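You operate a simulated robot arm through the tools that you are given. There is no shell and no other tool. Be economical: measure what you need, move in short steps, check, and stop when the job is done.

Carry out the task below with a simulated two-armed robot. There is one attempt and no reset: what you move stays moved.

Task
Fetch the blue brush and stand it on the right end of the low table. Put the 15 mm yellow carton from the counter on the fourth board from the bottom of the side rack and the 10 mm yellow carton on the mat beside the bench amplifier. Stack the 2 A teal carton from the counter on top of the 6 A teal carton. Stack the 4 mm purple carton from the third board from the top of the side rack on top of the 12 mm purple carton. Pick up the orange carton with the largest size on its label from the top board of the side rack with one hand, pass it to the other hand and put it on the side table. Press the changer back key three times. Take the yellow felt wiper on the test bench and put it away on the third board from the top of the corner rack. Open the spacers drawer, take the red wiping pad and leave it in the inside of the spacers drawer, then shut the drawer. Open the crossover lid. Any order will do. Set down upright: blue brush, orange carton.
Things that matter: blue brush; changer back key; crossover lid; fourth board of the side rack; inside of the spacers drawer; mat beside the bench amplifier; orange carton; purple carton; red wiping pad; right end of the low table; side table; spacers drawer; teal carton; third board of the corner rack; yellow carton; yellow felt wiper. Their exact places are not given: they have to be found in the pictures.

The check looks at the end state, three seconds after you hand in, the way a careful person would. Anything else that was tipped, shoved, dropped, spilled or broken makes it a failure. A push-on lid holds only when it is set on centred and level and pressed home; a screw cap is set on level and turned clockwise until tight.

Robot
Two 6-joint arms with two-finger parallel grippers on one trunk, on a base that drives. Base frame: it is fixed to the floor where the robot stands at the start and does not move with it; the origin is under the middle of the robot, x ahead of it, y to its left, z up. Lengths are in cm, angles in rad, forces in N, time in s.
The left shoulder is at the start at [6, 18.7, 114.7], the right one opposite. With the tool pointing down near the work surface each hand reaches from about 22 to 62 cm from the robot's upright axis, wherever it stands, measured 20 degrees to its own side. Places, roughly: blue brush (5x3x14 cm) [50, 0, 90]; changer back key [-240, -460, 110]; crossover lid [-200, 110, 90]; fourth board of the side rack [-80, -480, 130]; inside of the spacers drawer [-270, -470, 50]; mat beside the bench amplifier [-200, -150, 80]; orange carton [-150, -475, 175]; purple carton [-25, -475, 100]; red wiping pad (7x9x4 cm) [-210, -320, 80]; right end of the low table (22x15 cm) [10, 130, 50]; side table [70, -20, 90]; spacers drawer [-270, -460, 50]; teal carton [100, -450, 100]; third board of the corner rack [-430, 0, 90]; yellow carton [100, -450, 100]; yellow felt wiper (6x9x5 cm) [-200, -330, 80]. Payload 1.57 kg a hand.
The tool frame of a hand sits at the grasp point between the pads (the TCP): z along the fingers, y along the line on which they close. The tips reach 3 cm beyond it. Largest opening 11 cm; finger width 2.4, thickness 1.2; the body of the gripper, 4.8 by 11.2 cm, starts 7.8 cm behind the TCP.
Orientation is told as [roll, pitch, yaw] about the base's x, y, z axes, in that order, counted from this pose: with the fingers straight down and closing along the base's y, the tool's x points along the base's -x, its y along +y and its z along -z.

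Tools
- The arms move only by the tool servo_tool. It takes "left_rows", "right_rows" or both (then of equal length, played together; a hand with none holds still); each is a list of rows, each an object of numbers (a shift or turn left out is 0, a gripper value left out holds the last): "tx", "ty", "tz": the shift along the tool's x, y, z in units of 100 mm (1.0 is 100 mm); "wx", "wy", "wz": the turn, a rotation vector about the tool's x, y, z in units of 60 degrees (1.0 is 60 degrees). In form: [{"tx": .., "ty": .., "tz": .., "wx": .., "wy": .., "wz": ..}, ...]. A call has 1 to 10 rows; each row is the pose to reach, as a shift and turn from the pose commanded when the call began, along the tool's axes at that moment. "left_jaw" and "right_jaw" are, for a hand that has rows, the opening, from 0 (shut) to 1 (fully open), set as the call begins (left out, the last holds). A call with a number of a shift or a turn outside -1 to 1 is refused whole. A row lasts 0.2 s, in which the tool goes at most 5 cm and 0.15 rad; a call with a longer step from one row to the next is refused whole, and so is a gripper value outside its range. A pose out of reach is approached as far as the arm can. The call stops where the force on the tool passes 40 N (or 10 N more than at its start, if that is more) or the arm is blocked; 0.2 s more then pass. Each finger travels about 15.3 cm/s and halts on what it meets, pressing with about 23 N; the grip force reading is that of the motor and also rises with nothing between the fingers. The clock runs only during rows and for 0.2 s after the last one: add rows that repeat a pose to give the fingers time. It gives the time, the measured TCP pose, the force on the tool (base axes), the opening and the grip force at its end, in the units of the frame above (readings bear some noise), with the torque about the TCP (base axes, N m) and any sound that the robot's microphone picked up, and new pictures: "pictures" is both (left out), scene, wrist or none (wrist: the cameras of the hands that moved).
- Cameras (640 x 400 px; columns grow to the right, rows downward): "scene" is now at [1.29, -0.71, 168.56]; the picture's right is [-0.11, -0.99, 0.00], its down [-0.79, 0.08, -0.61] and it looks along [0.61, -0.06, -0.79] (base axes); focal length 276 px, centre (320, 200). "left" rides on the left gripper at [7, -1.6, -14.1] in its tool frame; the picture's right is [0.23, 0.97, 0.00], its down [-0.86, 0.20, -0.48] and it looks along [-0.47, 0.11, 0.88] (tool axes); focal length 222 px, centre (320, 200). "right" rides on the right gripper at [7, 1.6, -14.1] in its tool frame; the picture's right is [-0.23, 0.97, 0.00], its down [-0.86, -0.20, -0.48] and it looks along [-0.47, -0.11, 0.88] (tool axes); focal length 222 px, centre (320, 200).
- lift_body(by): slides the trunk up (or, below 0, down) by that many cm; the arms and the scene camera ride with it, the base frame stays. It gives what a move gives, with no picture.
- roll_base(legs): drives the robot by 1 to 6 legs, each [ahead, left, turn to the left] in cm, cm and rad, along the robot's own axes; the way and the turn of a leg run together, so that a leg with both is an arc; at most 150 cm and 3.142 rad a leg. The arms and the cameras ride along, it lands a little off, and it stops where it bumps. It gives what a move gives, and a new picture of the scene camera.
- aim_head(pan, tilt): turns the head with the scene camera to pan (to the left, within 1.501 rad either way) and tilt (down, from -0.506 to 1.204), counted from straight ahead of the robot. It gives what a move gives, and a new picture of the scene camera.
- probe_pixels(camera, pixels): for up to 12 pixels [column, row] of the newest picture of that camera ("zoom" is the newest enlarged one), the place [x, y, z] in the base frame of the surface seen there, good to about 0.3 cm. The clock stands still meanwhile.
- close_up(camera, box): a new picture of the part [left, top, right, bottom] of that camera's present view, enlarged. The clock stands still meanwhile.
- finish_job(): hands the job in; it is judged then, once.

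Work in short steps. Measure before you move; look again where a grasp or a placing could have gone wrong, and mend it. You have 357 turns and 360 pictures in all, those below and enlarged ones among them. Open the grippers and draw the arms clear of the work before you hand the job in, unless the task says otherwise; then end with one line.

The tools are called after "Request:" as a command line: name --argument value ..., lists and objects as JSON in quotes. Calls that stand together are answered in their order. servo_tool: Moves the arms, as the interface text tells. Its arguments: {"type":"object","properties":{"left_rows":{"type":"array","items":{"type":"object","properties":{"tx":{"type":"number"},"ty":{"type":"number"},"tz":{"type":"number"},"wx":{"type":"number"},"wy":{"type":"number"},"wz":{"type":"number"}}}},"left_jaw":{"type":"number"},"right_rows":{"type":"array","items":{"type":"object","properties":{"tx":{"type":"number"},"ty":{"type":"number"},"tz":{"type":"number"},"wx":{"type":"number"},"wy":{"type":"number"},"wz":{"type":"number"}}}},"right_jaw":{"type":"number"},"pictures":{"type":"string","enum":["both","scene","wrist","none"]}},"required":[]} The other tools are called the same way: lift_body (by) slides the trunk up or down; roll_base (legs) drives the base; aim_head (pan, tilt) turns the head that bears the scene camera; probe_pixels (camera, pixels) gives the place of the surface under pixels of a picture; close_up (camera, box) takes an enlarged picture of a part of a camera's view; finish_job () hands the job in.

At the start:

```text
clock: 0.0
left_ee_pos: [46.49, 17.61, 110.84]
left_tcp_rot: [0.003, 0.001, -0.001]
left_force: [-0.5, 0.0, 0.5]
left_ft_torque: [0.03, 0.01, 0.02]
left_grip_width: 11.01
left_grasp_force: 0.0
right_ee_pos: [45.0, -31.27, 118.21]
right_tcp_rot: [-0.002, -0.002, 0.0]
right_force: [0.2, -0.5, 0.8]
right_ft_torque: [-0.01, -0.01, 0.0]
right_grip_width: 11.0
right_grasp_force: 0.0
trunk travel left (down, up): [-77.5, 21.5]
robot x, y, heading: [0.1, -0.03, -0.001]
head pan, tilt: [-0.106, 0.916]
```

scene: 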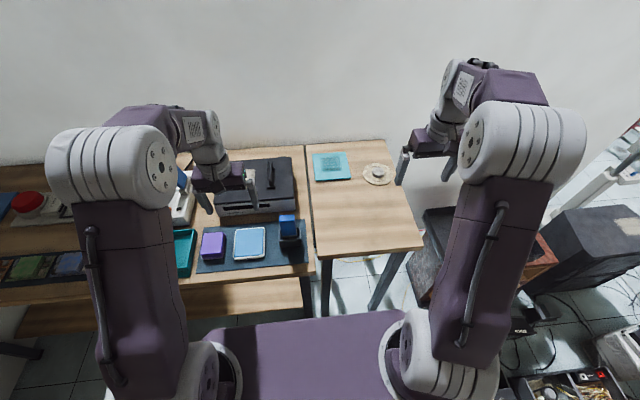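
right: 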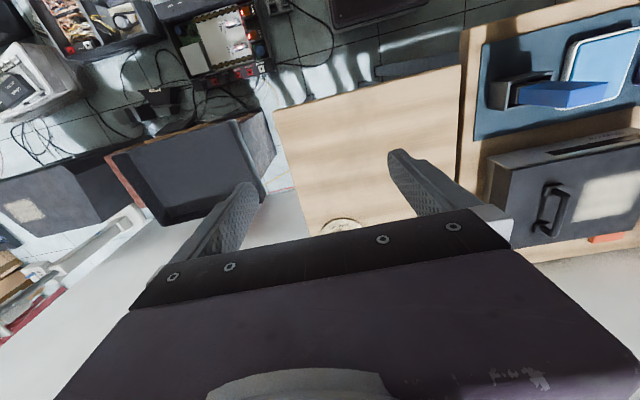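
left: 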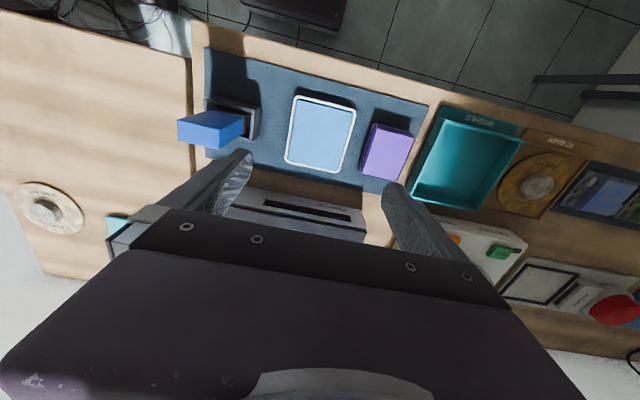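

The scene picture shows a small blue item at about (288,228) on the dark mat, probably the brush. I'll enlarge it and look closer.

Request:
close_up --camera "scene" --box '[160, 130, 440, 305]'

Request:
probe_pixels --camera "scene" --pixels '[[287, 218], [288, 230], [290, 240], [250, 243], [213, 246], [270, 258], [376, 172], [370, 230], [332, 160]]'

Request:
close_up --camera "left" --box '[160, 60, 300, 180]'

```text
2.29 times, centred on (300, 218) of scene
```

zoom: 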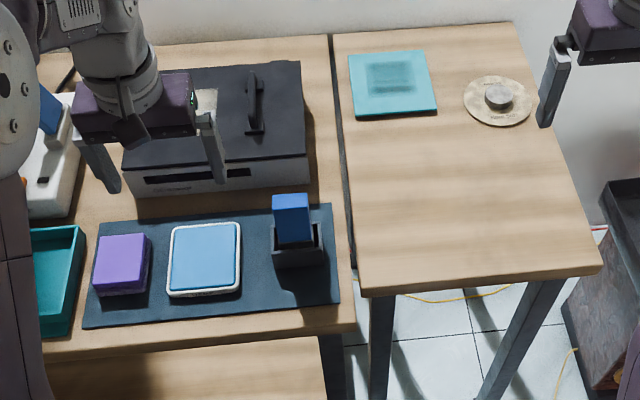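

```text
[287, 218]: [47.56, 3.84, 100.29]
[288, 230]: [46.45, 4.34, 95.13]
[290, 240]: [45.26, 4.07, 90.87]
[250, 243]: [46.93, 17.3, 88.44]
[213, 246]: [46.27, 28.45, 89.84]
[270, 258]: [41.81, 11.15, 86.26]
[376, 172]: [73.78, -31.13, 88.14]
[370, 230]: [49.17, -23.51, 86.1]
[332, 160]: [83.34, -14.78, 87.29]
```

```text
3.33 times, centred on (230, 120) of left
```

zoom: 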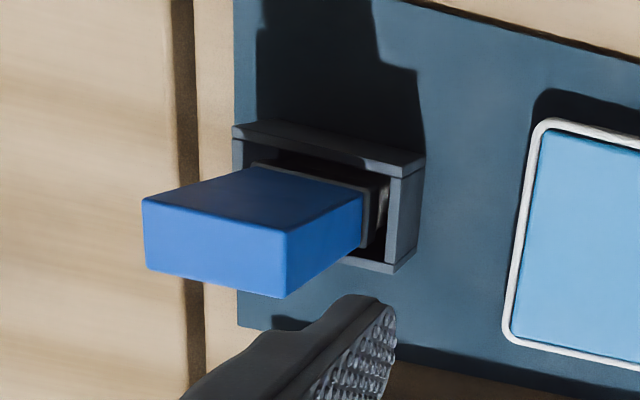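

The brush sits in an open-top holder. I'll probe its top corners in the left enlargement.

Request:
probe_pixels --camera "zoom" --pixels '[[150, 205], [280, 235], [280, 290], [152, 264], [215, 248], [330, 230], [410, 165], [236, 130]]'

Request:
aim_head --pan 1.2 --tilt 0.6

```text
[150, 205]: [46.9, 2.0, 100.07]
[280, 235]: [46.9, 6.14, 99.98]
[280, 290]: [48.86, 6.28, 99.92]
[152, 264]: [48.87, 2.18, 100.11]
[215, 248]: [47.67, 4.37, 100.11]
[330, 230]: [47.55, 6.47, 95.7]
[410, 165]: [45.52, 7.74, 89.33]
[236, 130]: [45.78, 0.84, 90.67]
```

```text
clock: 1.5
left_ee_pos: [46.54, 17.58, 110.79]
left_tcp_rot: [0.0, -0.001, -0.001]
left_force: [0.1, 0.8, 0.9]
left_ft_torque: [0.03, 0.0, 0.03]
left_grip_width: 11.0
left_grasp_force: 0.1
right_ee_pos: [45.03, -31.22, 118.26]
right_tcp_rot: [0.001, 0.0, 0.0]
right_force: [-0.9, 0.2, 0.2]
right_ft_torque: [0.01, 0.0, -0.03]
right_grip_width: 11.0
right_grasp_force: 0.0
trunk travel left (down, up): [-77.5, 21.5]
robot x, y, heading: [-0.16, -0.14, -0.0]
head pan, tilt: [1.201, 0.6]
```

scene: 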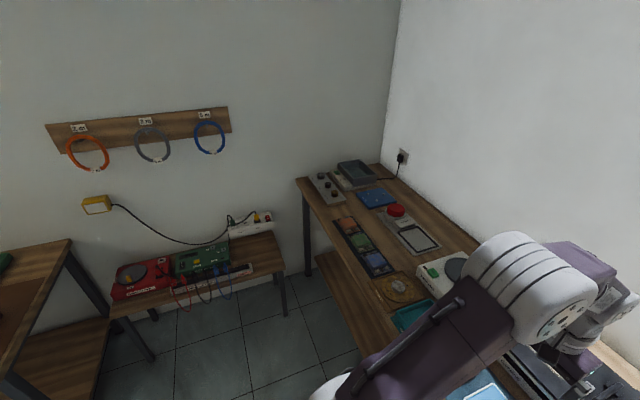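

Brush top centre is about (47.9, 4.2, 100.1). I'll move the left hand over it, then descend so that the tips stay above the holder.

Request:
servo_tool --left_rows '[{"tx": -0.07, "ty": -0.45}, {"tx": -0.14, "ty": -0.9}, {"tx": -0.14, "ty": -1.0}, {"tx": -0.14, "ty": -1.0}]' --left_jaw 0.8 --pictures "none"

Request:
servo_tool --left_rows '[{"ty": -0.34}, {"ty": -0.34, "tz": 0.4}, {"ty": -0.34, "tz": 0.8}, {"ty": -0.34, "tz": 1.0}, {"ty": -0.34, "tz": 1.0}]' --pictures "wrist"

```text
clock: 2.5
left_ee_pos: [48.07, 7.6, 110.78]
left_tcp_rot: [0.0, 0.0, 0.0]
left_force: [0.4, 0.7, -0.5]
left_ft_torque: [0.0, 0.0, 0.01]
left_grip_width: 8.79
left_grasp_force: 0.0
right_ee_pos: [44.88, -31.31, 118.26]
right_tcp_rot: [0.0, 0.001, -0.001]
right_force: [0.3, 0.7, -0.4]
right_ft_torque: [0.03, 0.01, 0.0]
right_grip_width: 11.02
right_grasp_force: 0.2
trunk travel left (down, up): [-77.5, 21.5]
robot x, y, heading: [0.28, -0.18, -0.001]
head pan, tilt: [1.201, 0.6]
```

```text
clock: 3.7
left_ee_pos: [47.87, 4.03, 100.87]
left_tcp_rot: [-0.001, 0.0, -0.001]
left_force: [0.8, -0.4, 0.3]
left_ft_torque: [0.0, 0.0, 0.01]
left_grip_width: 8.8
left_grasp_force: 0.1
right_ee_pos: [44.97, -31.29, 118.3]
right_tcp_rot: [0.001, -0.001, -0.002]
right_force: [0.4, 0.5, 0.5]
right_ft_torque: [0.0, -0.02, 0.0]
right_grip_width: 10.97
right_grasp_force: 0.0
trunk travel left (down, up): [-77.5, 21.5]
robot x, y, heading: [-0.1, 0.22, -0.003]
head pan, tilt: [1.201, 0.6]
```

left: 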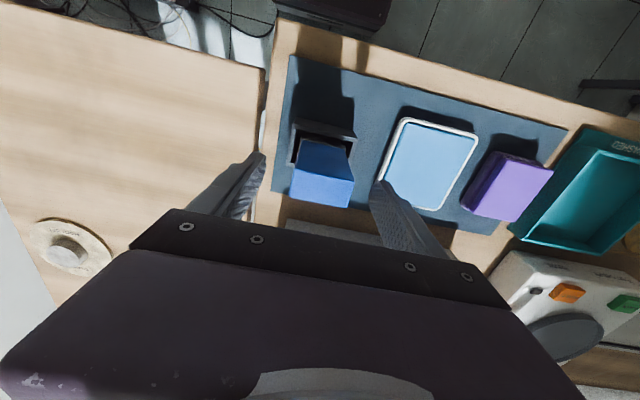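

The brush is between the fingers. I'll descend 5.3 cm and close.

Request:
servo_tool --left_rows '[{"tz": 0.3}, {"tz": 0.53}, {"tz": 0.53}]' --pictures "none"

Request:
servo_tool --left_rows '[{}, {}, {}]' --left_jaw 0 --pictures "wrist"

```text
clock: 4.5
left_ee_pos: [47.81, 4.05, 95.52]
left_tcp_rot: [0.0, 0.0, 0.0]
left_force: [0.1, -0.6, 0.4]
left_ft_torque: [-0.01, -0.01, 0.01]
left_grip_width: 8.79
left_grasp_force: 0.1
right_ee_pos: [44.89, -31.24, 118.37]
right_tcp_rot: [-0.001, 0.0, 0.001]
right_force: [-0.4, -0.5, -0.3]
right_ft_torque: [0.01, -0.01, 0.01]
right_grip_width: 11.01
right_grasp_force: 0.1
trunk travel left (down, up): [-77.5, 21.5]
robot x, y, heading: [-0.02, -0.13, -0.003]
head pan, tilt: [1.201, 0.6]
```

```text
clock: 5.3
left_ee_pos: [47.88, 4.15, 95.63]
left_tcp_rot: [0.001, 0.001, -0.001]
left_force: [-0.3, -0.9, 0.0]
left_ft_torque: [-0.02, 0.01, 0.02]
left_grip_width: 4.58
left_grasp_force: 22.9
right_ee_pos: [44.92, -31.29, 118.39]
right_tcp_rot: [-0.001, 0.0, -0.002]
right_force: [0.2, -0.6, 0.4]
right_ft_torque: [0.03, -0.01, -0.03]
right_grip_width: 11.01
right_grasp_force: 0.1
trunk travel left (down, up): [-77.5, 21.5]
robot x, y, heading: [-0.06, 0.25, -0.003]
head pan, tilt: [1.201, 0.6]
```

left: 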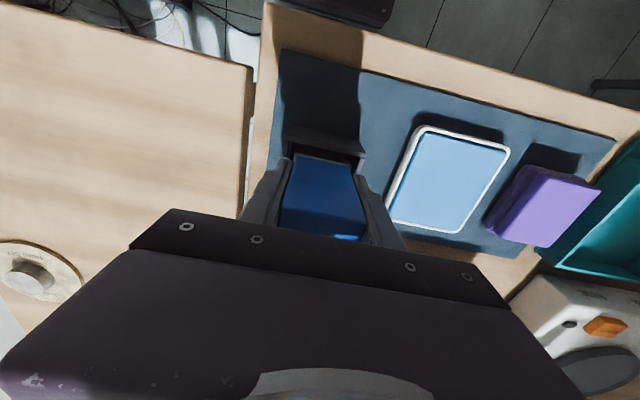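

Gripped at 4.6 cm. I'll lift it straight up by 20 cm.

Request:
servo_tool --left_rows '[{"tz": -0.2}, {"tz": -0.5}, {"tz": -0.9}, {"tz": -1.0}]' --pictures "none"

Request:
servo_tool --left_rows '[{"tz": -0.4}, {"tz": -0.8}, {"tz": -1.0}]' --pictures "wrist"

Request:
close_up --camera "scene" --box '[0, 180, 320, 380]'

Request:
probe_pixels --camera "scene" --pixels '[[262, 245], [225, 252], [283, 250], [270, 234], [248, 272], [130, 280], [250, 226], [195, 285], [120, 315], [284, 270]]'

```text
clock: 6.3
left_ee_pos: [47.94, 4.2, 105.6]
left_tcp_rot: [-0.001, 0.001, 0.002]
left_force: [0.2, -0.7, -0.8]
left_ft_torque: [0.02, -0.01, 0.01]
left_grip_width: 4.56
left_grasp_force: 23.1
right_ee_pos: [44.95, -31.28, 118.28]
right_tcp_rot: [-0.001, 0.0, 0.0]
right_force: [0.0, 0.8, 0.1]
right_ft_torque: [-0.02, -0.01, 0.02]
right_grip_width: 10.97
right_grasp_force: 0.1
trunk travel left (down, up): [-77.5, 21.5]
robot x, y, heading: [0.02, -0.05, -0.004]
head pan, tilt: [1.201, 0.6]
```

```text
clock: 7.1
left_ee_pos: [48.05, 4.27, 115.54]
left_tcp_rot: [0.0, 0.001, 0.0]
left_force: [0.4, 0.3, -1.5]
left_ft_torque: [-0.03, 0.0, 0.01]
left_grip_width: 4.57
left_grasp_force: 23.3
right_ee_pos: [45.02, -31.12, 118.24]
right_tcp_rot: [-0.001, 0.0, 0.001]
right_force: [0.3, 0.0, 1.1]
right_ft_torque: [0.02, 0.0, 0.03]
right_grip_width: 10.97
right_grasp_force: 0.0
trunk travel left (down, up): [-77.5, 21.5]
robot x, y, heading: [0.18, -0.12, -0.001]
head pan, tilt: [1.201, 0.6]
```

left: 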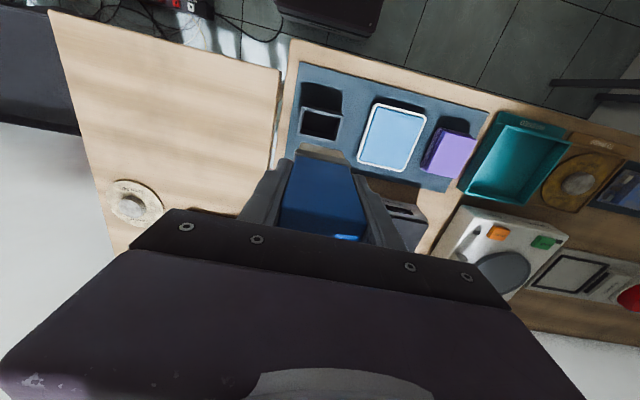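

```text
2.00 times, centred on (160, 280) of scene
```

zoom: 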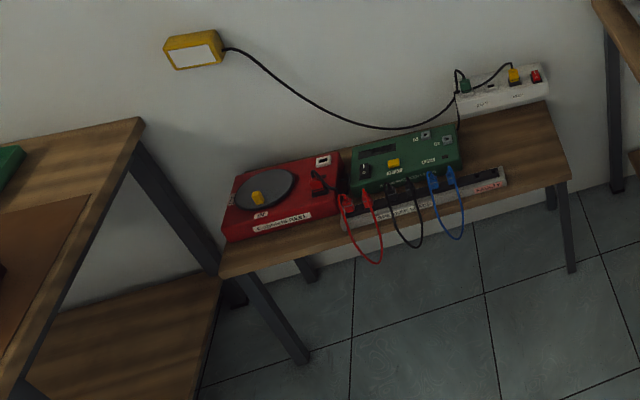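

```text
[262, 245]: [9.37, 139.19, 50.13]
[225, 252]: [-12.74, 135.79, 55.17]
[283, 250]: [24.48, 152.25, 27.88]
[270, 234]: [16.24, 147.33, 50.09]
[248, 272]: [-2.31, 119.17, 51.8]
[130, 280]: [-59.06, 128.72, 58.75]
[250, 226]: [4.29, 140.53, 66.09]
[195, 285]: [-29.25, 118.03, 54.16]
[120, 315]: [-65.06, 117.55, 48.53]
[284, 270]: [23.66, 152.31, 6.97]
```

Brush is clear. Next I'll probe the free right end of the low table in the zoom.

Request:
probe_pixels --camera "zoom" --pixels '[[535, 150], [530, 165], [564, 178], [543, 105], [505, 185], [500, 165], [470, 205], [515, 130], [505, 195], [560, 165], [460, 165], [520, 190]]'

```text
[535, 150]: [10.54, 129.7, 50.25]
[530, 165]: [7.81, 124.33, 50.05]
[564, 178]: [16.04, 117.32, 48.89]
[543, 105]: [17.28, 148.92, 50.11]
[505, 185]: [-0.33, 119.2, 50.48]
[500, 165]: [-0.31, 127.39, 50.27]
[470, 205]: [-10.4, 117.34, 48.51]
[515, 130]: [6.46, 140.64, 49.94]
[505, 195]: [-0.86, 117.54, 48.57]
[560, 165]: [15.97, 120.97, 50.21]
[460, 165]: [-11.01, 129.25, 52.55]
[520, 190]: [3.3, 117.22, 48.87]
```

Free spot is at about (9.5, 129, 50.1). I'll raise the right hand, then drive near the low table at heading of about 0.9.

Request:
servo_tool --right_rows '[{"tz": -0.4}, {"tz": -0.8}, {"tz": -1.0}]' --pictures "none"

Request:
roll_base --legs '[[-20, 0, 0], [0, 0, 0.9], [76, 41, 0]]'

```text
clock: 7.9
left_ee_pos: [48.12, 4.16, 115.49]
left_tcp_rot: [0.0, -0.001, 0.001]
left_force: [-0.7, 0.3, -0.2]
left_ft_torque: [0.0, 0.03, 0.02]
left_grip_width: 4.52
left_grasp_force: 23.2
right_ee_pos: [44.95, -31.18, 128.23]
right_tcp_rot: [0.0, 0.001, 0.0]
right_force: [-0.1, 0.6, -0.4]
right_ft_torque: [-0.01, -0.02, -0.01]
right_grip_width: 10.99
right_grasp_force: 0.1
trunk travel left (down, up): [-77.5, 21.5]
robot x, y, heading: [0.55, -0.15, -0.002]
head pan, tilt: [1.201, 0.6]
```

```text
clock: 15.9
left_ee_pos: [23.52, 123.63, 115.58]
left_tcp_rot: [0.001, 0.0, 0.877]
left_force: [1.0, -0.1, -0.8]
left_ft_torque: [0.0, 0.0, -0.01]
left_grip_width: 4.54
left_grasp_force: 22.9
right_ee_pos: [48.82, 98.53, 128.21]
right_tcp_rot: [0.001, 0.0, 0.876]
right_force: [0.6, -0.5, 0.4]
right_ft_torque: [-0.02, -0.03, 0.0]
right_grip_width: 11.0
right_grasp_force: 0.0
trunk travel left (down, up): [-77.5, 21.5]
robot x, y, heading: [-3.73, 84.15, 0.875]
head pan, tilt: [1.201, 0.6]
```

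scene: 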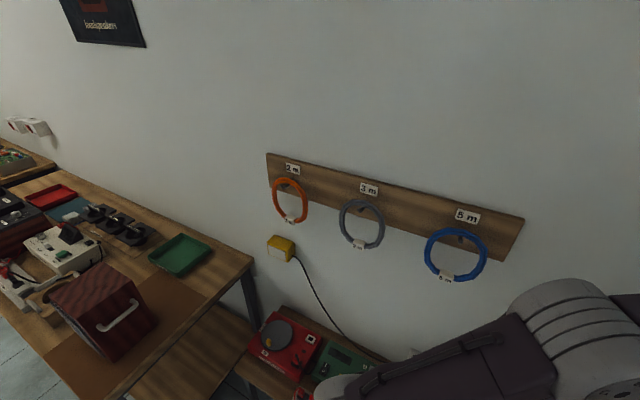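

Arrived. I'll lower the trunk 20 cm, move the hand over the spot, and turn the head towards it.

Request:
servo_tool --left_rows '[{"tx": 0.16, "ty": 0.45}, {"tx": 0.32, "ty": 0.9}, {"tx": 0.48, "ty": 1.0}]' --pictures "none"

Request:
servo_tool --left_rows '[{"ty": 0.42}, {"ty": 0.42}]' --pictures "none"

Request:
lift_body --by -20

Request:
aim_head --pan 0.45 --tilt 0.95

```text
clock: 16.7
left_ee_pos: [12.81, 126.35, 115.45]
left_tcp_rot: [0.0, -0.001, 0.877]
left_force: [-0.3, -0.8, -1.4]
left_ft_torque: [0.03, 0.04, -0.01]
left_grip_width: 4.55
left_grasp_force: 22.9
right_ee_pos: [48.78, 98.44, 128.21]
right_tcp_rot: [-0.001, 0.0, 0.874]
right_force: [0.6, 0.3, -0.9]
right_ft_torque: [0.03, 0.04, 0.0]
right_grip_width: 11.0
right_grasp_force: 0.0
trunk travel left (down, up): [-77.5, 21.5]
robot x, y, heading: [-4.01, 83.61, 0.875]
head pan, tilt: [1.201, 0.6]
```

```text
clock: 17.3
left_ee_pos: [9.47, 129.26, 115.6]
left_tcp_rot: [0.0, -0.001, 0.875]
left_force: [0.1, -0.5, -0.9]
left_ft_torque: [0.03, 0.01, 0.0]
left_grip_width: 4.56
left_grasp_force: 22.9
right_ee_pos: [48.73, 98.62, 128.27]
right_tcp_rot: [0.001, 0.0, 0.877]
right_force: [0.4, 0.2, -0.6]
right_ft_torque: [0.01, 0.01, 0.01]
right_grip_width: 10.98
right_grasp_force: 0.0
trunk travel left (down, up): [-77.5, 21.5]
robot x, y, heading: [-4.14, 83.96, 0.877]
head pan, tilt: [1.201, 0.6]
```

```text
clock: 19.5
left_ee_pos: [9.48, 129.33, 95.6]
left_tcp_rot: [0.001, 0.0, 0.876]
left_force: [-0.3, 0.7, -0.6]
left_ft_torque: [0.03, 0.0, 0.01]
left_grip_width: 4.56
left_grasp_force: 23.5
right_ee_pos: [48.86, 98.67, 108.4]
right_tcp_rot: [0.001, -0.001, 0.877]
right_force: [0.1, 0.6, -0.5]
right_ft_torque: [0.01, 0.03, -0.01]
right_grip_width: 11.01
right_grasp_force: 0.1
trunk travel left (down, up): [-57.5, 41.5]
robot x, y, heading: [-4.07, 84.17, 0.875]
head pan, tilt: [1.201, 0.6]
```

```text
clock: 20.6
left_ee_pos: [9.45, 129.23, 95.61]
left_tcp_rot: [-0.001, 0.001, 0.877]
left_force: [-0.8, -0.1, 0.1]
left_ft_torque: [0.01, 0.02, -0.03]
left_grip_width: 4.55
left_grasp_force: 23.1
right_ee_pos: [48.68, 98.62, 108.25]
right_tcp_rot: [-0.001, 0.0, 0.875]
right_force: [-0.7, 0.1, -0.1]
right_ft_torque: [-0.01, 0.02, -0.01]
right_grip_width: 11.0
right_grasp_force: 0.0
trunk travel left (down, up): [-57.5, 41.5]
robot x, y, heading: [-3.96, 83.77, 0.874]
head pan, tilt: [0.45, 0.949]
```

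scene: 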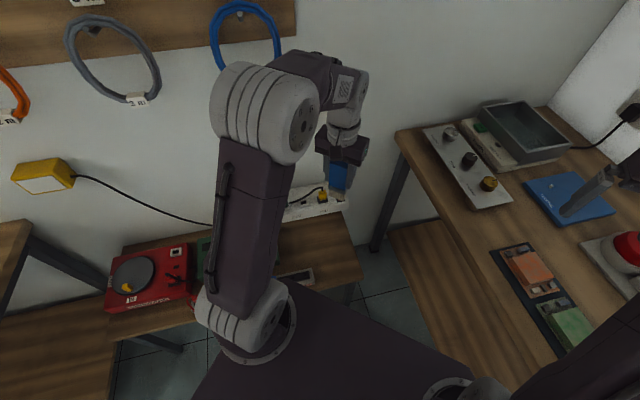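

Clear above. Descending 31 cm towards the table in chunks.

Request:
servo_tool --left_rows '[{"tz": 0.4}, {"tz": 0.8}, {"tz": 1.0}]' --pictures "none"

Request:
servo_tool --left_rows '[{"tz": 0.4}, {"tz": 0.8}, {"tz": 1.0}]' --pictures "none"

Request:
servo_tool --left_rows '[{"tz": 0.4}, {"tz": 0.8}, {"tz": 1.0}, {"tz": 1.0}]'

```text
clock: 21.4
left_ee_pos: [9.38, 129.25, 85.58]
left_tcp_rot: [0.0, 0.0, 0.876]
left_force: [0.7, 0.1, 0.1]
left_ft_torque: [-0.02, 0.01, -0.01]
left_grip_width: 4.54
left_grasp_force: 23.1
right_ee_pos: [48.74, 98.68, 108.22]
right_tcp_rot: [0.0, -0.001, 0.876]
right_force: [-0.3, 0.2, 0.8]
right_ft_torque: [-0.01, -0.06, 0.03]
right_grip_width: 11.01
right_grasp_force: 0.1
trunk travel left (down, up): [-57.5, 41.5]
robot x, y, heading: [-3.85, 84.36, 0.876]
head pan, tilt: [0.45, 0.949]
```

```text
clock: 22.2
left_ee_pos: [9.6, 129.32, 75.72]
left_tcp_rot: [0.001, -0.002, 0.876]
left_force: [-0.2, -0.5, -1.0]
left_ft_torque: [-0.04, -0.02, 0.0]
left_grip_width: 4.57
left_grasp_force: 23.0
right_ee_pos: [48.75, 98.67, 108.21]
right_tcp_rot: [-0.001, 0.002, 0.876]
right_force: [0.6, 0.2, -0.7]
right_ft_torque: [-0.02, -0.02, 0.02]
right_grip_width: 11.01
right_grasp_force: 0.1
trunk travel left (down, up): [-57.5, 41.5]
robot x, y, heading: [-3.95, 84.19, 0.876]
head pan, tilt: [0.45, 0.949]
```

```text
clock: 23.2
left_ee_pos: [9.65, 129.08, 65.66]
left_tcp_rot: [0.0, 0.0, 0.876]
left_force: [0.0, -0.3, 0.4]
left_ft_torque: [-0.03, -0.02, 0.0]
left_grip_width: 4.58
left_grasp_force: 22.9
right_ee_pos: [48.78, 98.62, 108.19]
right_tcp_rot: [0.0, 0.0, 0.877]
right_force: [0.1, 0.4, 0.9]
right_ft_torque: [0.01, -0.03, 0.02]
right_grip_width: 11.01
right_grasp_force: 0.1
trunk travel left (down, up): [-57.5, 41.5]
robot x, y, heading: [-4.01, 83.84, 0.878]
head pan, tilt: [0.45, 0.949]
```

scene: 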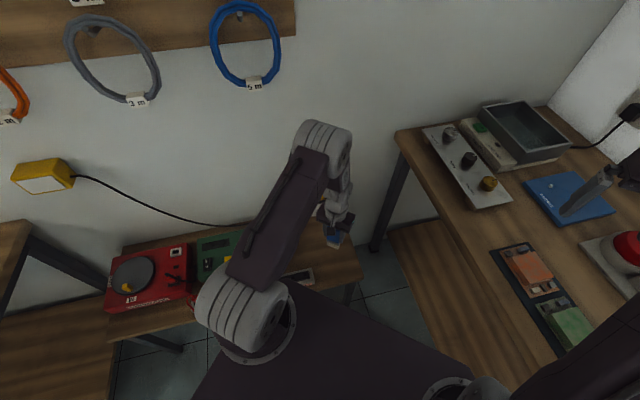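
left: 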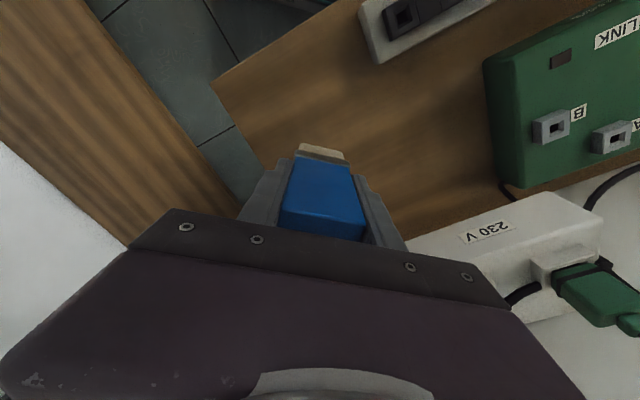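

Bristle end is visible at (320,152). I'll check the surface around it before setting down.

Request:
probe_pixels --camera "left" --pixels '[[322, 152], [290, 130], [250, 150], [400, 200], [500, 220], [350, 120], [400, 55]]'

Request:
servo_tool --left_rows '[{"tz": 0.2}, {"tz": 0.4}, {"tz": 0.5}, {"tz": 0.55}, {"tz": 0.6}, {"tz": 0.64}, {"tz": 0.68}]' --pictures "wrist"

```text
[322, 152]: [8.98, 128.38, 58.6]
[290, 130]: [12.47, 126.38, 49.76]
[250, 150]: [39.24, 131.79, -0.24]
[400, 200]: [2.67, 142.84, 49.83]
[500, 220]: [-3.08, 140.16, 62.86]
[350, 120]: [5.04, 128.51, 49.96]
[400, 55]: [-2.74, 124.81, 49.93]
```

```text
clock: 24.8
left_ee_pos: [9.66, 129.24, 58.81]
left_tcp_rot: [0.0, 0.001, 0.878]
left_force: [-0.2, 0.4, -1.1]
left_ft_torque: [0.03, -0.01, -0.01]
left_grip_width: 4.53
left_grasp_force: 23.0
right_ee_pos: [48.77, 98.56, 108.24]
right_tcp_rot: [0.0, 0.0, 0.875]
right_force: [0.0, -1.5, -0.2]
right_ft_torque: [-0.01, 0.01, -0.01]
right_grip_width: 11.0
right_grasp_force: 0.0
trunk travel left (down, up): [-57.5, 41.5]
robot x, y, heading: [-4.06, 83.76, 0.879]
head pan, tilt: [0.45, 0.949]
```

left: 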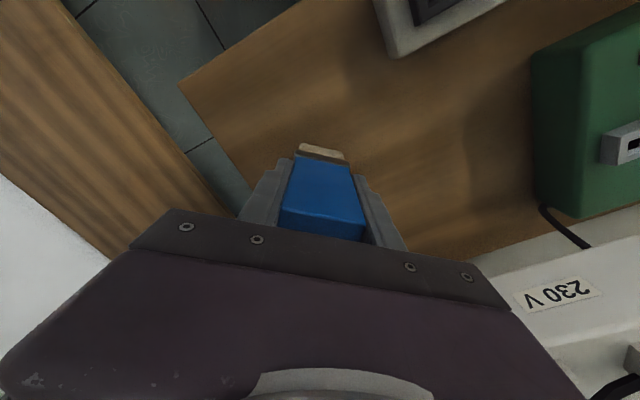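

No contact yet. I'll probe the bristle end and the table for the gap.

Request:
probe_pixels --camera "left" --pixels '[[322, 148], [322, 156], [303, 146], [340, 152], [330, 125]]'

Request:
servo_tool --left_rows '[{"tz": 0.03}, {"tz": 0.06}, {"tz": 0.09}, {"tz": 0.12}, {"tz": 0.15}, {"tz": 0.17}]' --pictures "wrist"

```text
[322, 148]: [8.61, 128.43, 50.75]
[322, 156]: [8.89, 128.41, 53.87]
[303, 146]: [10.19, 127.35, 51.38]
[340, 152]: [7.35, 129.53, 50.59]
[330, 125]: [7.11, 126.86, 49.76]
```

```text
clock: 25.9
left_ee_pos: [9.55, 129.3, 57.96]
left_tcp_rot: [0.002, -0.005, 0.877]
left_force: [-6.0, -6.1, 32.5]
left_ft_torque: [-0.53, 0.35, 0.01]
left_grip_width: 4.58
left_grasp_force: 23.8
right_ee_pos: [48.65, 98.38, 108.4]
right_tcp_rot: [0.0, -0.002, 0.876]
right_force: [0.3, -0.2, 0.4]
right_ft_torque: [-0.06, 0.01, 0.0]
right_grip_width: 11.0
right_grasp_force: 0.1
trunk travel left (down, up): [-57.5, 41.5]
robot x, y, heading: [-3.93, 84.02, 0.877]
head pan, tilt: [0.45, 0.949]
stopped in row 5 (left hand): the force on the tool passed its limit (the readings are from after the stop); the commanded pose is now the measured one
```

left: 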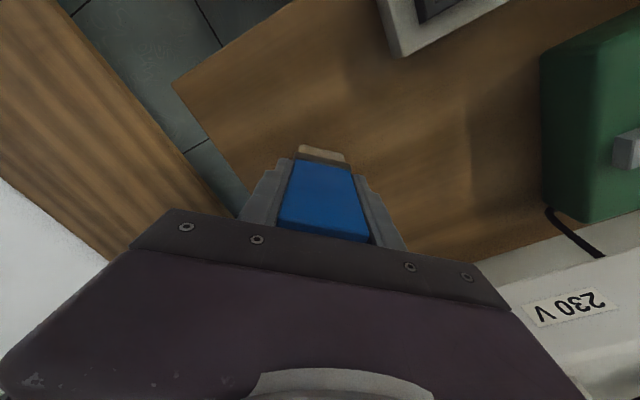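

The brush stands on the table with contact force of 32 N. I'll ease 1 mm, open, and lift out.

Request:
servo_tool --left_rows '[{"tz": -0.01}, {"tz": -0.01}]' --pictures "none"

Request:
servo_tool --left_rows '[{}, {}, {"tz": -0.3}, {"tz": -0.7}, {"tz": -1.0}]' --left_jaw 0.75 --pictures "none"

Request:
servo_tool --left_rows '[{"tz": -0.4}, {"tz": -0.8}, {"tz": -1.0}]' --pictures "wrist"

```text
clock: 26.4
left_ee_pos: [9.45, 129.28, 57.96]
left_tcp_rot: [-0.001, -0.007, 0.876]
left_force: [-4.1, -4.0, 24.8]
left_ft_torque: [-0.36, 0.23, 0.01]
left_grip_width: 4.55
left_grasp_force: 22.6
right_ee_pos: [48.65, 98.25, 108.39]
right_tcp_rot: [0.001, -0.002, 0.876]
right_force: [-0.2, 0.4, 0.0]
right_ft_torque: [0.03, 0.04, -0.04]
right_grip_width: 11.0
right_grasp_force: 0.1
trunk travel left (down, up): [-57.5, 41.5]
robot x, y, heading: [-3.97, 84.17, 0.873]
head pan, tilt: [0.45, 0.949]
```

```text
clock: 27.6
left_ee_pos: [9.54, 129.2, 67.73]
left_tcp_rot: [0.0, -0.004, 0.877]
left_force: [0.5, 0.4, 0.5]
left_ft_torque: [0.0, 0.0, -0.01]
left_grip_width: 8.25
left_grasp_force: 0.0
right_ee_pos: [48.83, 98.69, 108.34]
right_tcp_rot: [-0.001, 0.0, 0.877]
right_force: [0.3, 0.8, -0.3]
right_ft_torque: [0.01, 0.02, 0.03]
right_grip_width: 11.0
right_grasp_force: 0.2
trunk travel left (down, up): [-57.5, 41.5]
robot x, y, heading: [-4.12, 84.11, 0.874]
head pan, tilt: [0.45, 0.949]
```

```text
clock: 28.4
left_ee_pos: [9.45, 129.22, 77.78]
left_tcp_rot: [-0.001, -0.002, 0.876]
left_force: [-0.2, -0.2, -0.5]
left_ft_torque: [0.02, 0.01, -0.01]
left_grip_width: 8.26
left_grasp_force: 0.1
right_ee_pos: [48.81, 98.54, 108.32]
right_tcp_rot: [-0.001, 0.0, 0.877]
right_force: [0.1, -0.5, 1.0]
right_ft_torque: [-0.01, -0.01, -0.01]
right_grip_width: 11.01
right_grasp_force: 0.1
trunk travel left (down, up): [-57.5, 41.5]
robot x, y, heading: [-3.99, 83.55, 0.881]
head pan, tilt: [0.45, 0.949]
```

left: 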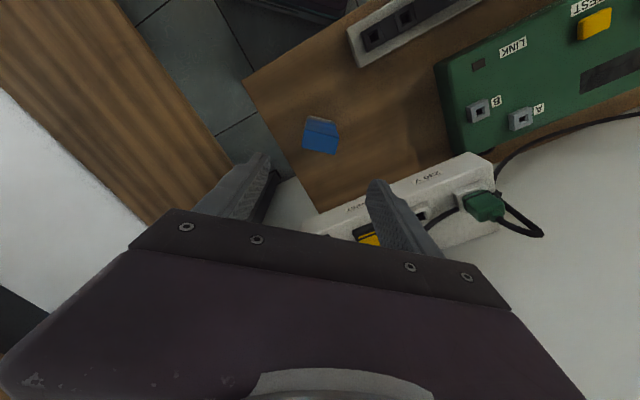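

The brush stands upright at about (320,135). I'll raise the arm and trunk, then drive towards the crossover bench.

Request:
servo_tool --left_rows '[{"tz": -0.4}, {"tz": -0.8}, {"tz": -1.0}]' --pictures "none"

Request:
servo_tool --left_rows '[{"tz": -0.4}, {"tz": -0.8}, {"tz": -1.0}]' --pictures "none"

Request:
lift_body --by 20

Request:
roll_base --legs '[[-50, 0, 0], [0, 0, 0.695], [0, 110, 0]]'

Request:
aim_head --pan 0.5 --tilt 0.7

```text
clock: 29.2
left_ee_pos: [9.5, 129.38, 87.8]
left_tcp_rot: [0.001, -0.005, 0.879]
left_force: [0.0, -0.5, 1.4]
left_ft_torque: [0.0, 0.01, -0.02]
left_grip_width: 8.25
left_grasp_force: 0.0
right_ee_pos: [48.71, 98.58, 108.33]
right_tcp_rot: [0.0, -0.001, 0.877]
right_force: [-0.2, 0.3, 0.4]
right_ft_torque: [-0.02, 0.0, 0.03]
right_grip_width: 11.0
right_grasp_force: 0.0
trunk travel left (down, up): [-57.5, 41.5]
robot x, y, heading: [-3.95, 84.08, 0.88]
head pan, tilt: [0.45, 0.949]
```

```text
clock: 30.1
left_ee_pos: [9.43, 129.32, 97.7]
left_tcp_rot: [0.0, -0.002, 0.876]
left_force: [-0.2, 0.4, -0.3]
left_ft_torque: [-0.01, 0.02, -0.01]
left_grip_width: 8.24
left_grasp_force: 0.2
right_ee_pos: [48.7, 98.65, 108.31]
right_tcp_rot: [0.002, 0.0, 0.877]
right_force: [-0.6, 0.1, -0.1]
right_ft_torque: [0.02, -0.01, 0.02]
right_grip_width: 10.99
right_grasp_force: 0.1
trunk travel left (down, up): [-57.5, 41.5]
robot x, y, heading: [-3.78, 84.35, 0.877]
head pan, tilt: [0.45, 0.949]
```

```text
clock: 32.2
left_ee_pos: [9.45, 129.39, 117.67]
left_tcp_rot: [0.001, -0.006, 0.876]
left_force: [-0.7, -0.5, 0.6]
left_ft_torque: [0.01, 0.0, 0.0]
left_grip_width: 8.27
left_grasp_force: 0.0
right_ee_pos: [48.78, 98.59, 128.25]
right_tcp_rot: [0.0, -0.002, 0.876]
right_force: [0.8, 0.2, 0.5]
right_ft_torque: [-0.01, 0.01, 0.0]
right_grip_width: 11.01
right_grasp_force: 0.1
trunk travel left (down, up): [-77.5, 21.5]
robot x, y, heading: [-3.84, 84.03, 0.874]
head pan, tilt: [0.45, 0.949]
```

```text
clock: 42.3
left_ee_pos: [-164.18, 89.12, 117.71]
left_tcp_rot: [0.001, -0.004, 1.564]
left_force: [-0.2, 0.4, 0.3]
left_ft_torque: [-0.03, 0.01, 0.03]
left_grip_width: 8.25
left_grasp_force: 0.1
right_ee_pos: [-114.4, 90.22, 128.26]
right_tcp_rot: [0.001, -0.001, 1.564]
right_force: [-0.2, -0.8, -0.8]
right_ft_torque: [0.0, 0.03, 0.0]
right_grip_width: 10.99
right_grasp_force: 0.0
trunk travel left (down, up): [-77.5, 21.5]
robot x, y, heading: [-145.92, 45.6, 1.567]
head pan, tilt: [0.45, 0.949]
```

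scene: 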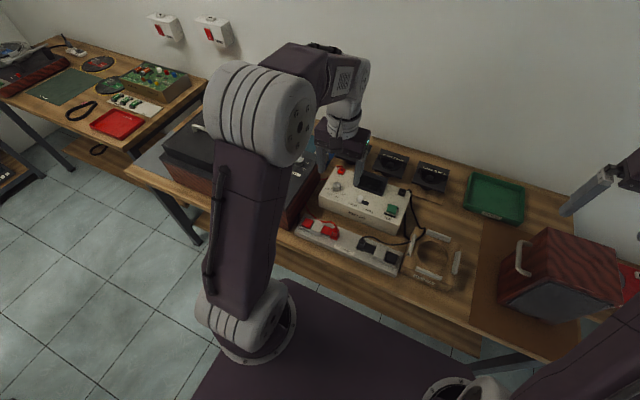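

```text
clock: 43.0
left_ee_pos: [-164.21, 89.07, 117.76]
left_tcp_rot: [0.001, -0.004, 1.564]
left_force: [0.2, 0.2, -0.2]
left_ft_torque: [-0.02, -0.04, 0.0]
left_grip_width: 8.26
left_grasp_force: 0.0
right_ee_pos: [-114.5, 90.24, 128.28]
right_tcp_rot: [0.0, -0.001, 1.562]
right_force: [0.4, -0.2, 0.0]
right_ft_torque: [0.0, 0.0, 0.01]
right_grip_width: 10.98
right_grasp_force: 0.1
trunk travel left (down, up): [-77.5, 21.5]
robot x, y, heading: [-145.76, 45.45, 1.563]
head pan, tilt: [0.499, 0.7]
```

scene: 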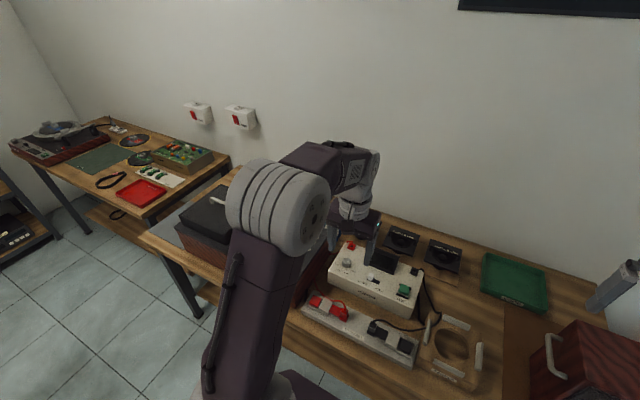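

A dark-lidded wooden box shows at (205,215) behind the arm; likely the crossover. I'll drive 50 cm to the left to face it.

Request:
roll_base --legs '[[0, 50, 0]]'

Request:
aim_head --pan 0.0 --tilt 0.9

```text
clock: 46.0
left_ee_pos: [-214.69, 88.97, 117.65]
left_tcp_rot: [0.001, -0.003, 1.571]
left_force: [-0.3, -0.7, 0.0]
left_ft_torque: [0.0, 0.01, 0.02]
left_grip_width: 8.24
left_grasp_force: 0.1
right_ee_pos: [-164.87, 90.55, 128.27]
right_tcp_rot: [0.0, 0.0, 1.571]
right_force: [-0.3, -0.2, -0.6]
right_ft_torque: [0.02, 0.0, -0.02]
right_grip_width: 10.99
right_grasp_force: 0.1
trunk travel left (down, up): [-77.5, 21.5]
robot x, y, heading: [-196.1, 45.89, 1.574]
head pan, tilt: [0.499, 0.7]
```

scene: 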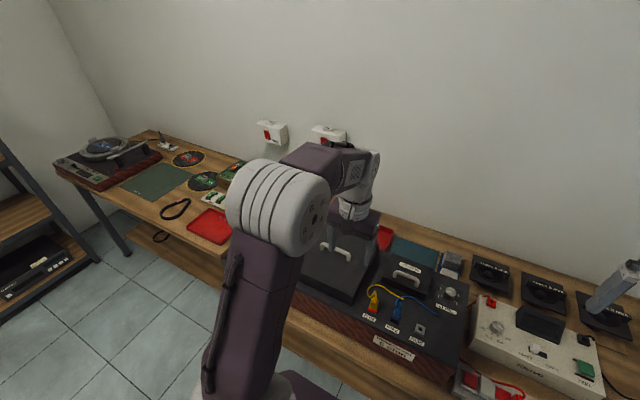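

```text
clock: 46.9
left_ee_pos: [-214.91, 89.06, 117.72]
left_tcp_rot: [-0.001, -0.004, 1.57]
left_force: [0.7, -0.2, 0.1]
left_ft_torque: [-0.01, 0.03, 0.01]
left_grip_width: 8.25
left_grasp_force: 0.1
right_ee_pos: [-165.06, 90.6, 128.26]
right_tcp_rot: [0.0, 0.0, 1.571]
right_force: [-0.4, 0.1, 0.3]
right_ft_torque: [-0.02, 0.0, 0.01]
right_grip_width: 10.99
right_grasp_force: 0.0
trunk travel left (down, up): [-77.5, 21.5]
robot x, y, heading: [-196.02, 45.17, 1.568]
head pan, tilt: [0.0, 0.901]
```

scene: 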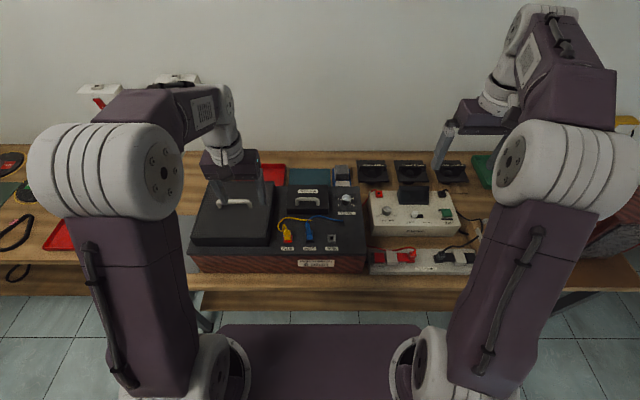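

Request:
close_up --camera "scene" --box '[180, 160, 380, 285]'

Request:
close_up --camera "left" --box '[0, 0, 640, 400]'

```text
3.20 times, centred on (280, 222) of scene
```

zoom: 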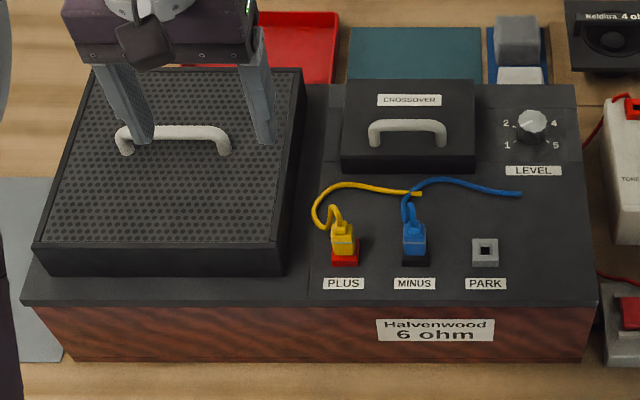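

```text
1.00 times, centred on (320, 200) of left
```

zoom: 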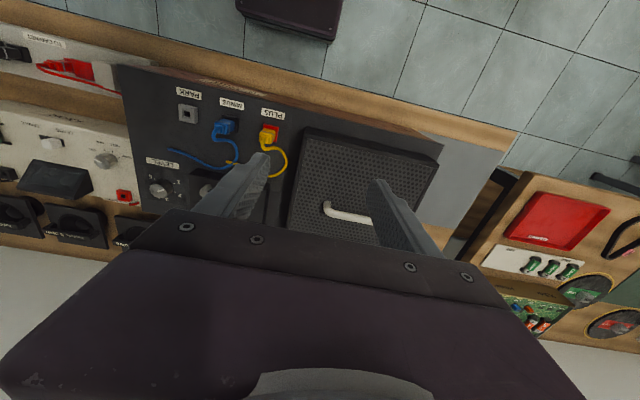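

The small lid labelled CROSSOVER has a handle. I'll probe it via a scene enlargement.

Request:
close_up --camera "scene" --box '[270, 170, 370, 232]'

Request:
probe_pixels --camera "zoom" --pixels '[[180, 180], [300, 210], [250, 145], [130, 260], [400, 260], [150, 95], [400, 80], [255, 165], [265, 240]]'

```text
6.40 times, centred on (320, 201) of scene
```

zoom: 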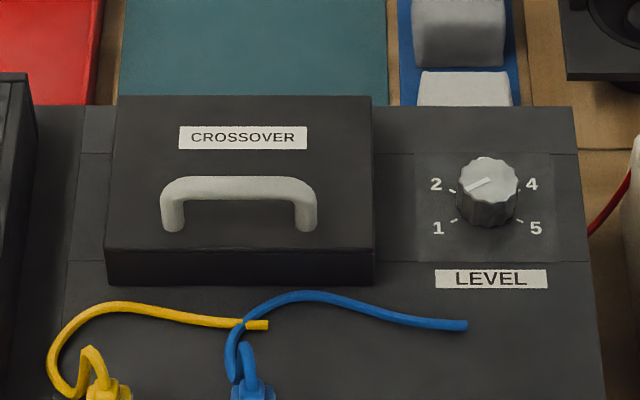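

```text
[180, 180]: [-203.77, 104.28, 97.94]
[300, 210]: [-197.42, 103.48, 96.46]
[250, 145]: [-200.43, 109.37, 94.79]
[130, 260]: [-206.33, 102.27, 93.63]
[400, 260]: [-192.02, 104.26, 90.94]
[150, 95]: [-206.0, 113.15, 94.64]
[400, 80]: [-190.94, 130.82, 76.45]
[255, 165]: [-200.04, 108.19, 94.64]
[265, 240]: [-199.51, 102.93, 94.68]
```

Lid: top z 94.7, x -207…-193, y 102…113; handle bar at about (-201,104,98). Checking the bench's front edge before driving closer.

Request:
probe_pixels --camera "scene" --pixels '[[280, 288], [230, 287], [280, 272], [280, 300], [320, 330]]'

```text
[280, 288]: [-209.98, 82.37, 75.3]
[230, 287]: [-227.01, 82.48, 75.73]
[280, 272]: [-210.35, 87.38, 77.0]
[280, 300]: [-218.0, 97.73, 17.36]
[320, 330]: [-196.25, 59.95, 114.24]
```

Bench edge is at y=82. I'll drive ahead 7 and right 6, then turn the left wrist by 90° so that it closes across the bar.

Request:
roll_base --legs '[[7, -6, 0]]'

Request:
servo_tool --left_rows '[{"wz": 0.14}, {"wz": 0.28}, {"wz": 0.42}, {"wz": 0.56}, {"wz": 0.7}, {"wz": 0.84}, {"wz": 0.98}]' --left_jaw 0.6 --pictures "none"

Request:
servo_tool --left_rows '[{"wz": 0.13}, {"wz": 0.26}, {"wz": 0.39}, {"wz": 0.52}]' --pictures "wrist"

```text
clock: 48.0
left_ee_pos: [-209.08, 95.89, 117.78]
left_tcp_rot: [-0.002, -0.004, 1.57]
left_force: [-0.8, 0.6, 0.1]
left_ft_torque: [0.01, -0.03, 0.01]
left_grip_width: 8.25
left_grasp_force: 0.2
right_ee_pos: [-159.2, 97.37, 128.46]
right_tcp_rot: [-0.001, -0.004, 1.572]
right_force: [0.2, -1.2, 0.9]
right_ft_torque: [-0.01, -0.03, -0.05]
right_grip_width: 11.0
right_grasp_force: 0.0
trunk travel left (down, up): [-77.5, 21.5]
robot x, y, heading: [-190.48, 52.82, 1.571]
head pan, tilt: [0.0, 0.901]
```

scene: 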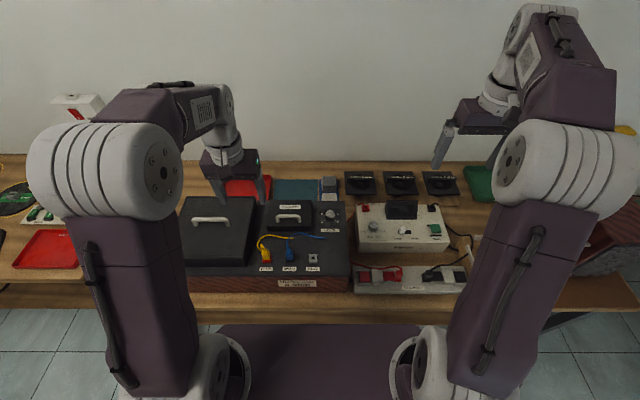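

```text
clock: 49.6
left_ee_pos: [-208.97, 96.13, 117.75]
left_tcp_rot: [0.003, -0.002, 0.543]
left_force: [0.6, 0.2, 0.6]
left_ft_torque: [-0.02, -0.02, 0.0]
left_grip_width: 6.61
left_grasp_force: 0.0
right_ee_pos: [-159.15, 97.65, 128.12]
right_tcp_rot: [0.002, 0.001, 1.571]
right_force: [-0.8, 0.1, -0.3]
right_ft_torque: [-0.01, 0.05, 0.02]
right_grip_width: 10.98
right_grasp_force: 0.1
trunk travel left (down, up): [-77.5, 21.5]
robot x, y, heading: [-190.03, 52.66, 1.568]
head pan, tilt: [0.0, 0.901]
```

```text
clock: 50.6
left_ee_pos: [-208.88, 96.18, 117.83]
left_tcp_rot: [0.003, 0.001, -0.001]
left_force: [0.4, -0.2, -0.2]
left_ft_torque: [0.04, -0.02, -0.02]
left_grip_width: 6.58
left_grasp_force: 0.1
right_ee_pos: [-159.01, 97.6, 128.19]
right_tcp_rot: [0.001, 0.0, 1.571]
right_force: [-0.6, -0.4, -1.0]
right_ft_torque: [0.03, 0.03, 0.0]
right_grip_width: 11.0
right_grasp_force: 0.0
trunk travel left (down, up): [-77.5, 21.5]
robot x, y, heading: [-190.37, 52.74, 1.569]
head pan, tilt: [0.0, 0.901]
```

left: 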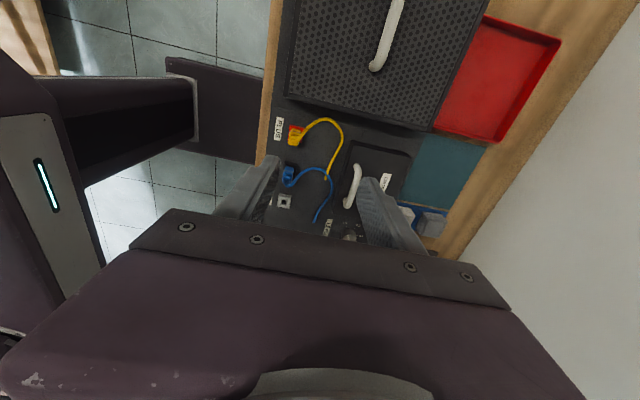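

Wrist turned. I'll probe the handle and lid in the wrist picture.

Request:
probe_pixels --camera "left" --pixels '[[357, 172], [350, 200], [355, 188], [375, 165], [345, 195]]'

Request:
close_up --camera "left" --box '[280, 120, 440, 220]'

```text
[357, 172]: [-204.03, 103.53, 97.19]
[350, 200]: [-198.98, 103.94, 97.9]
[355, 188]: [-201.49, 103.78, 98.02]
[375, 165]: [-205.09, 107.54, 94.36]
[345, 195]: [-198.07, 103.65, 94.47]
```

```text
4.00 times, centred on (360, 170) of left
```

zoom: 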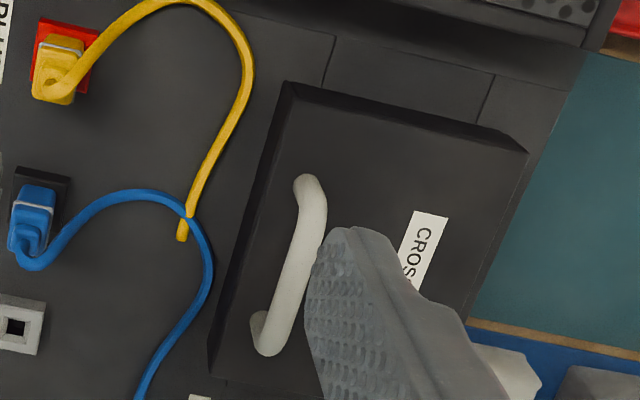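

Move over the bar and descend to TCP z=98.8.

Request:
servo_tool --left_rows '[{"tx": -0.3, "ty": 0.3}, {"tx": -0.6, "ty": 0.6}, {"tx": -0.79, "ty": 0.765}, {"tx": -0.79, "ty": 0.765, "tz": 0.45}, {"tx": -0.79, "ty": 0.765, "tz": 0.9}, {"tx": -0.79, "ty": 0.765, "tz": 1.0}]' --pictures "none"

Request:
servo_tool --left_rows '[{"tz": 0.4}, {"tz": 0.7}, {"tz": 0.88}, {"tz": 0.88}]' --pictures "wrist"

```text
clock: 52.0
left_ee_pos: [-200.91, 103.77, 107.64]
left_tcp_rot: [0.004, 0.0, 0.001]
left_force: [0.4, 0.6, 0.3]
left_ft_torque: [0.01, -0.01, 0.01]
left_grip_width: 6.59
left_grasp_force: 0.1
right_ee_pos: [-159.19, 97.65, 128.3]
right_tcp_rot: [-0.001, 0.0, 1.569]
right_force: [0.5, -0.1, -0.2]
right_ft_torque: [0.02, -0.03, -0.02]
right_grip_width: 11.0
right_grasp_force: 0.0
trunk travel left (down, up): [-77.5, 21.5]
robot x, y, heading: [-190.02, 52.47, 1.566]
head pan, tilt: [0.0, 0.901]
```

```text
clock: 53.0
left_ee_pos: [-200.95, 103.83, 98.94]
left_tcp_rot: [0.003, 0.0, 0.0]
left_force: [0.2, -0.5, -0.1]
left_ft_torque: [0.0, 0.0, -0.02]
left_grip_width: 6.61
left_grasp_force: 0.0
right_ee_pos: [-159.22, 97.65, 128.38]
right_tcp_rot: [-0.001, -0.001, 1.573]
right_force: [-0.9, -1.2, 0.8]
right_ft_torque: [-0.02, 0.0, 0.03]
right_grip_width: 10.97
right_grasp_force: 0.0
trunk travel left (down, up): [-77.5, 21.5]
robot x, y, heading: [-190.4, 52.54, 1.573]
head pan, tilt: [0.0, 0.901]
```

left: 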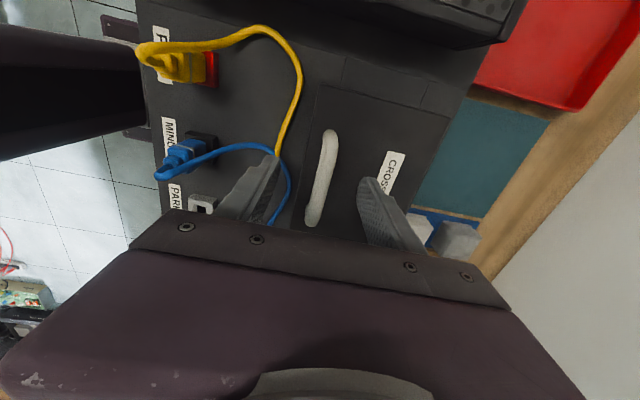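

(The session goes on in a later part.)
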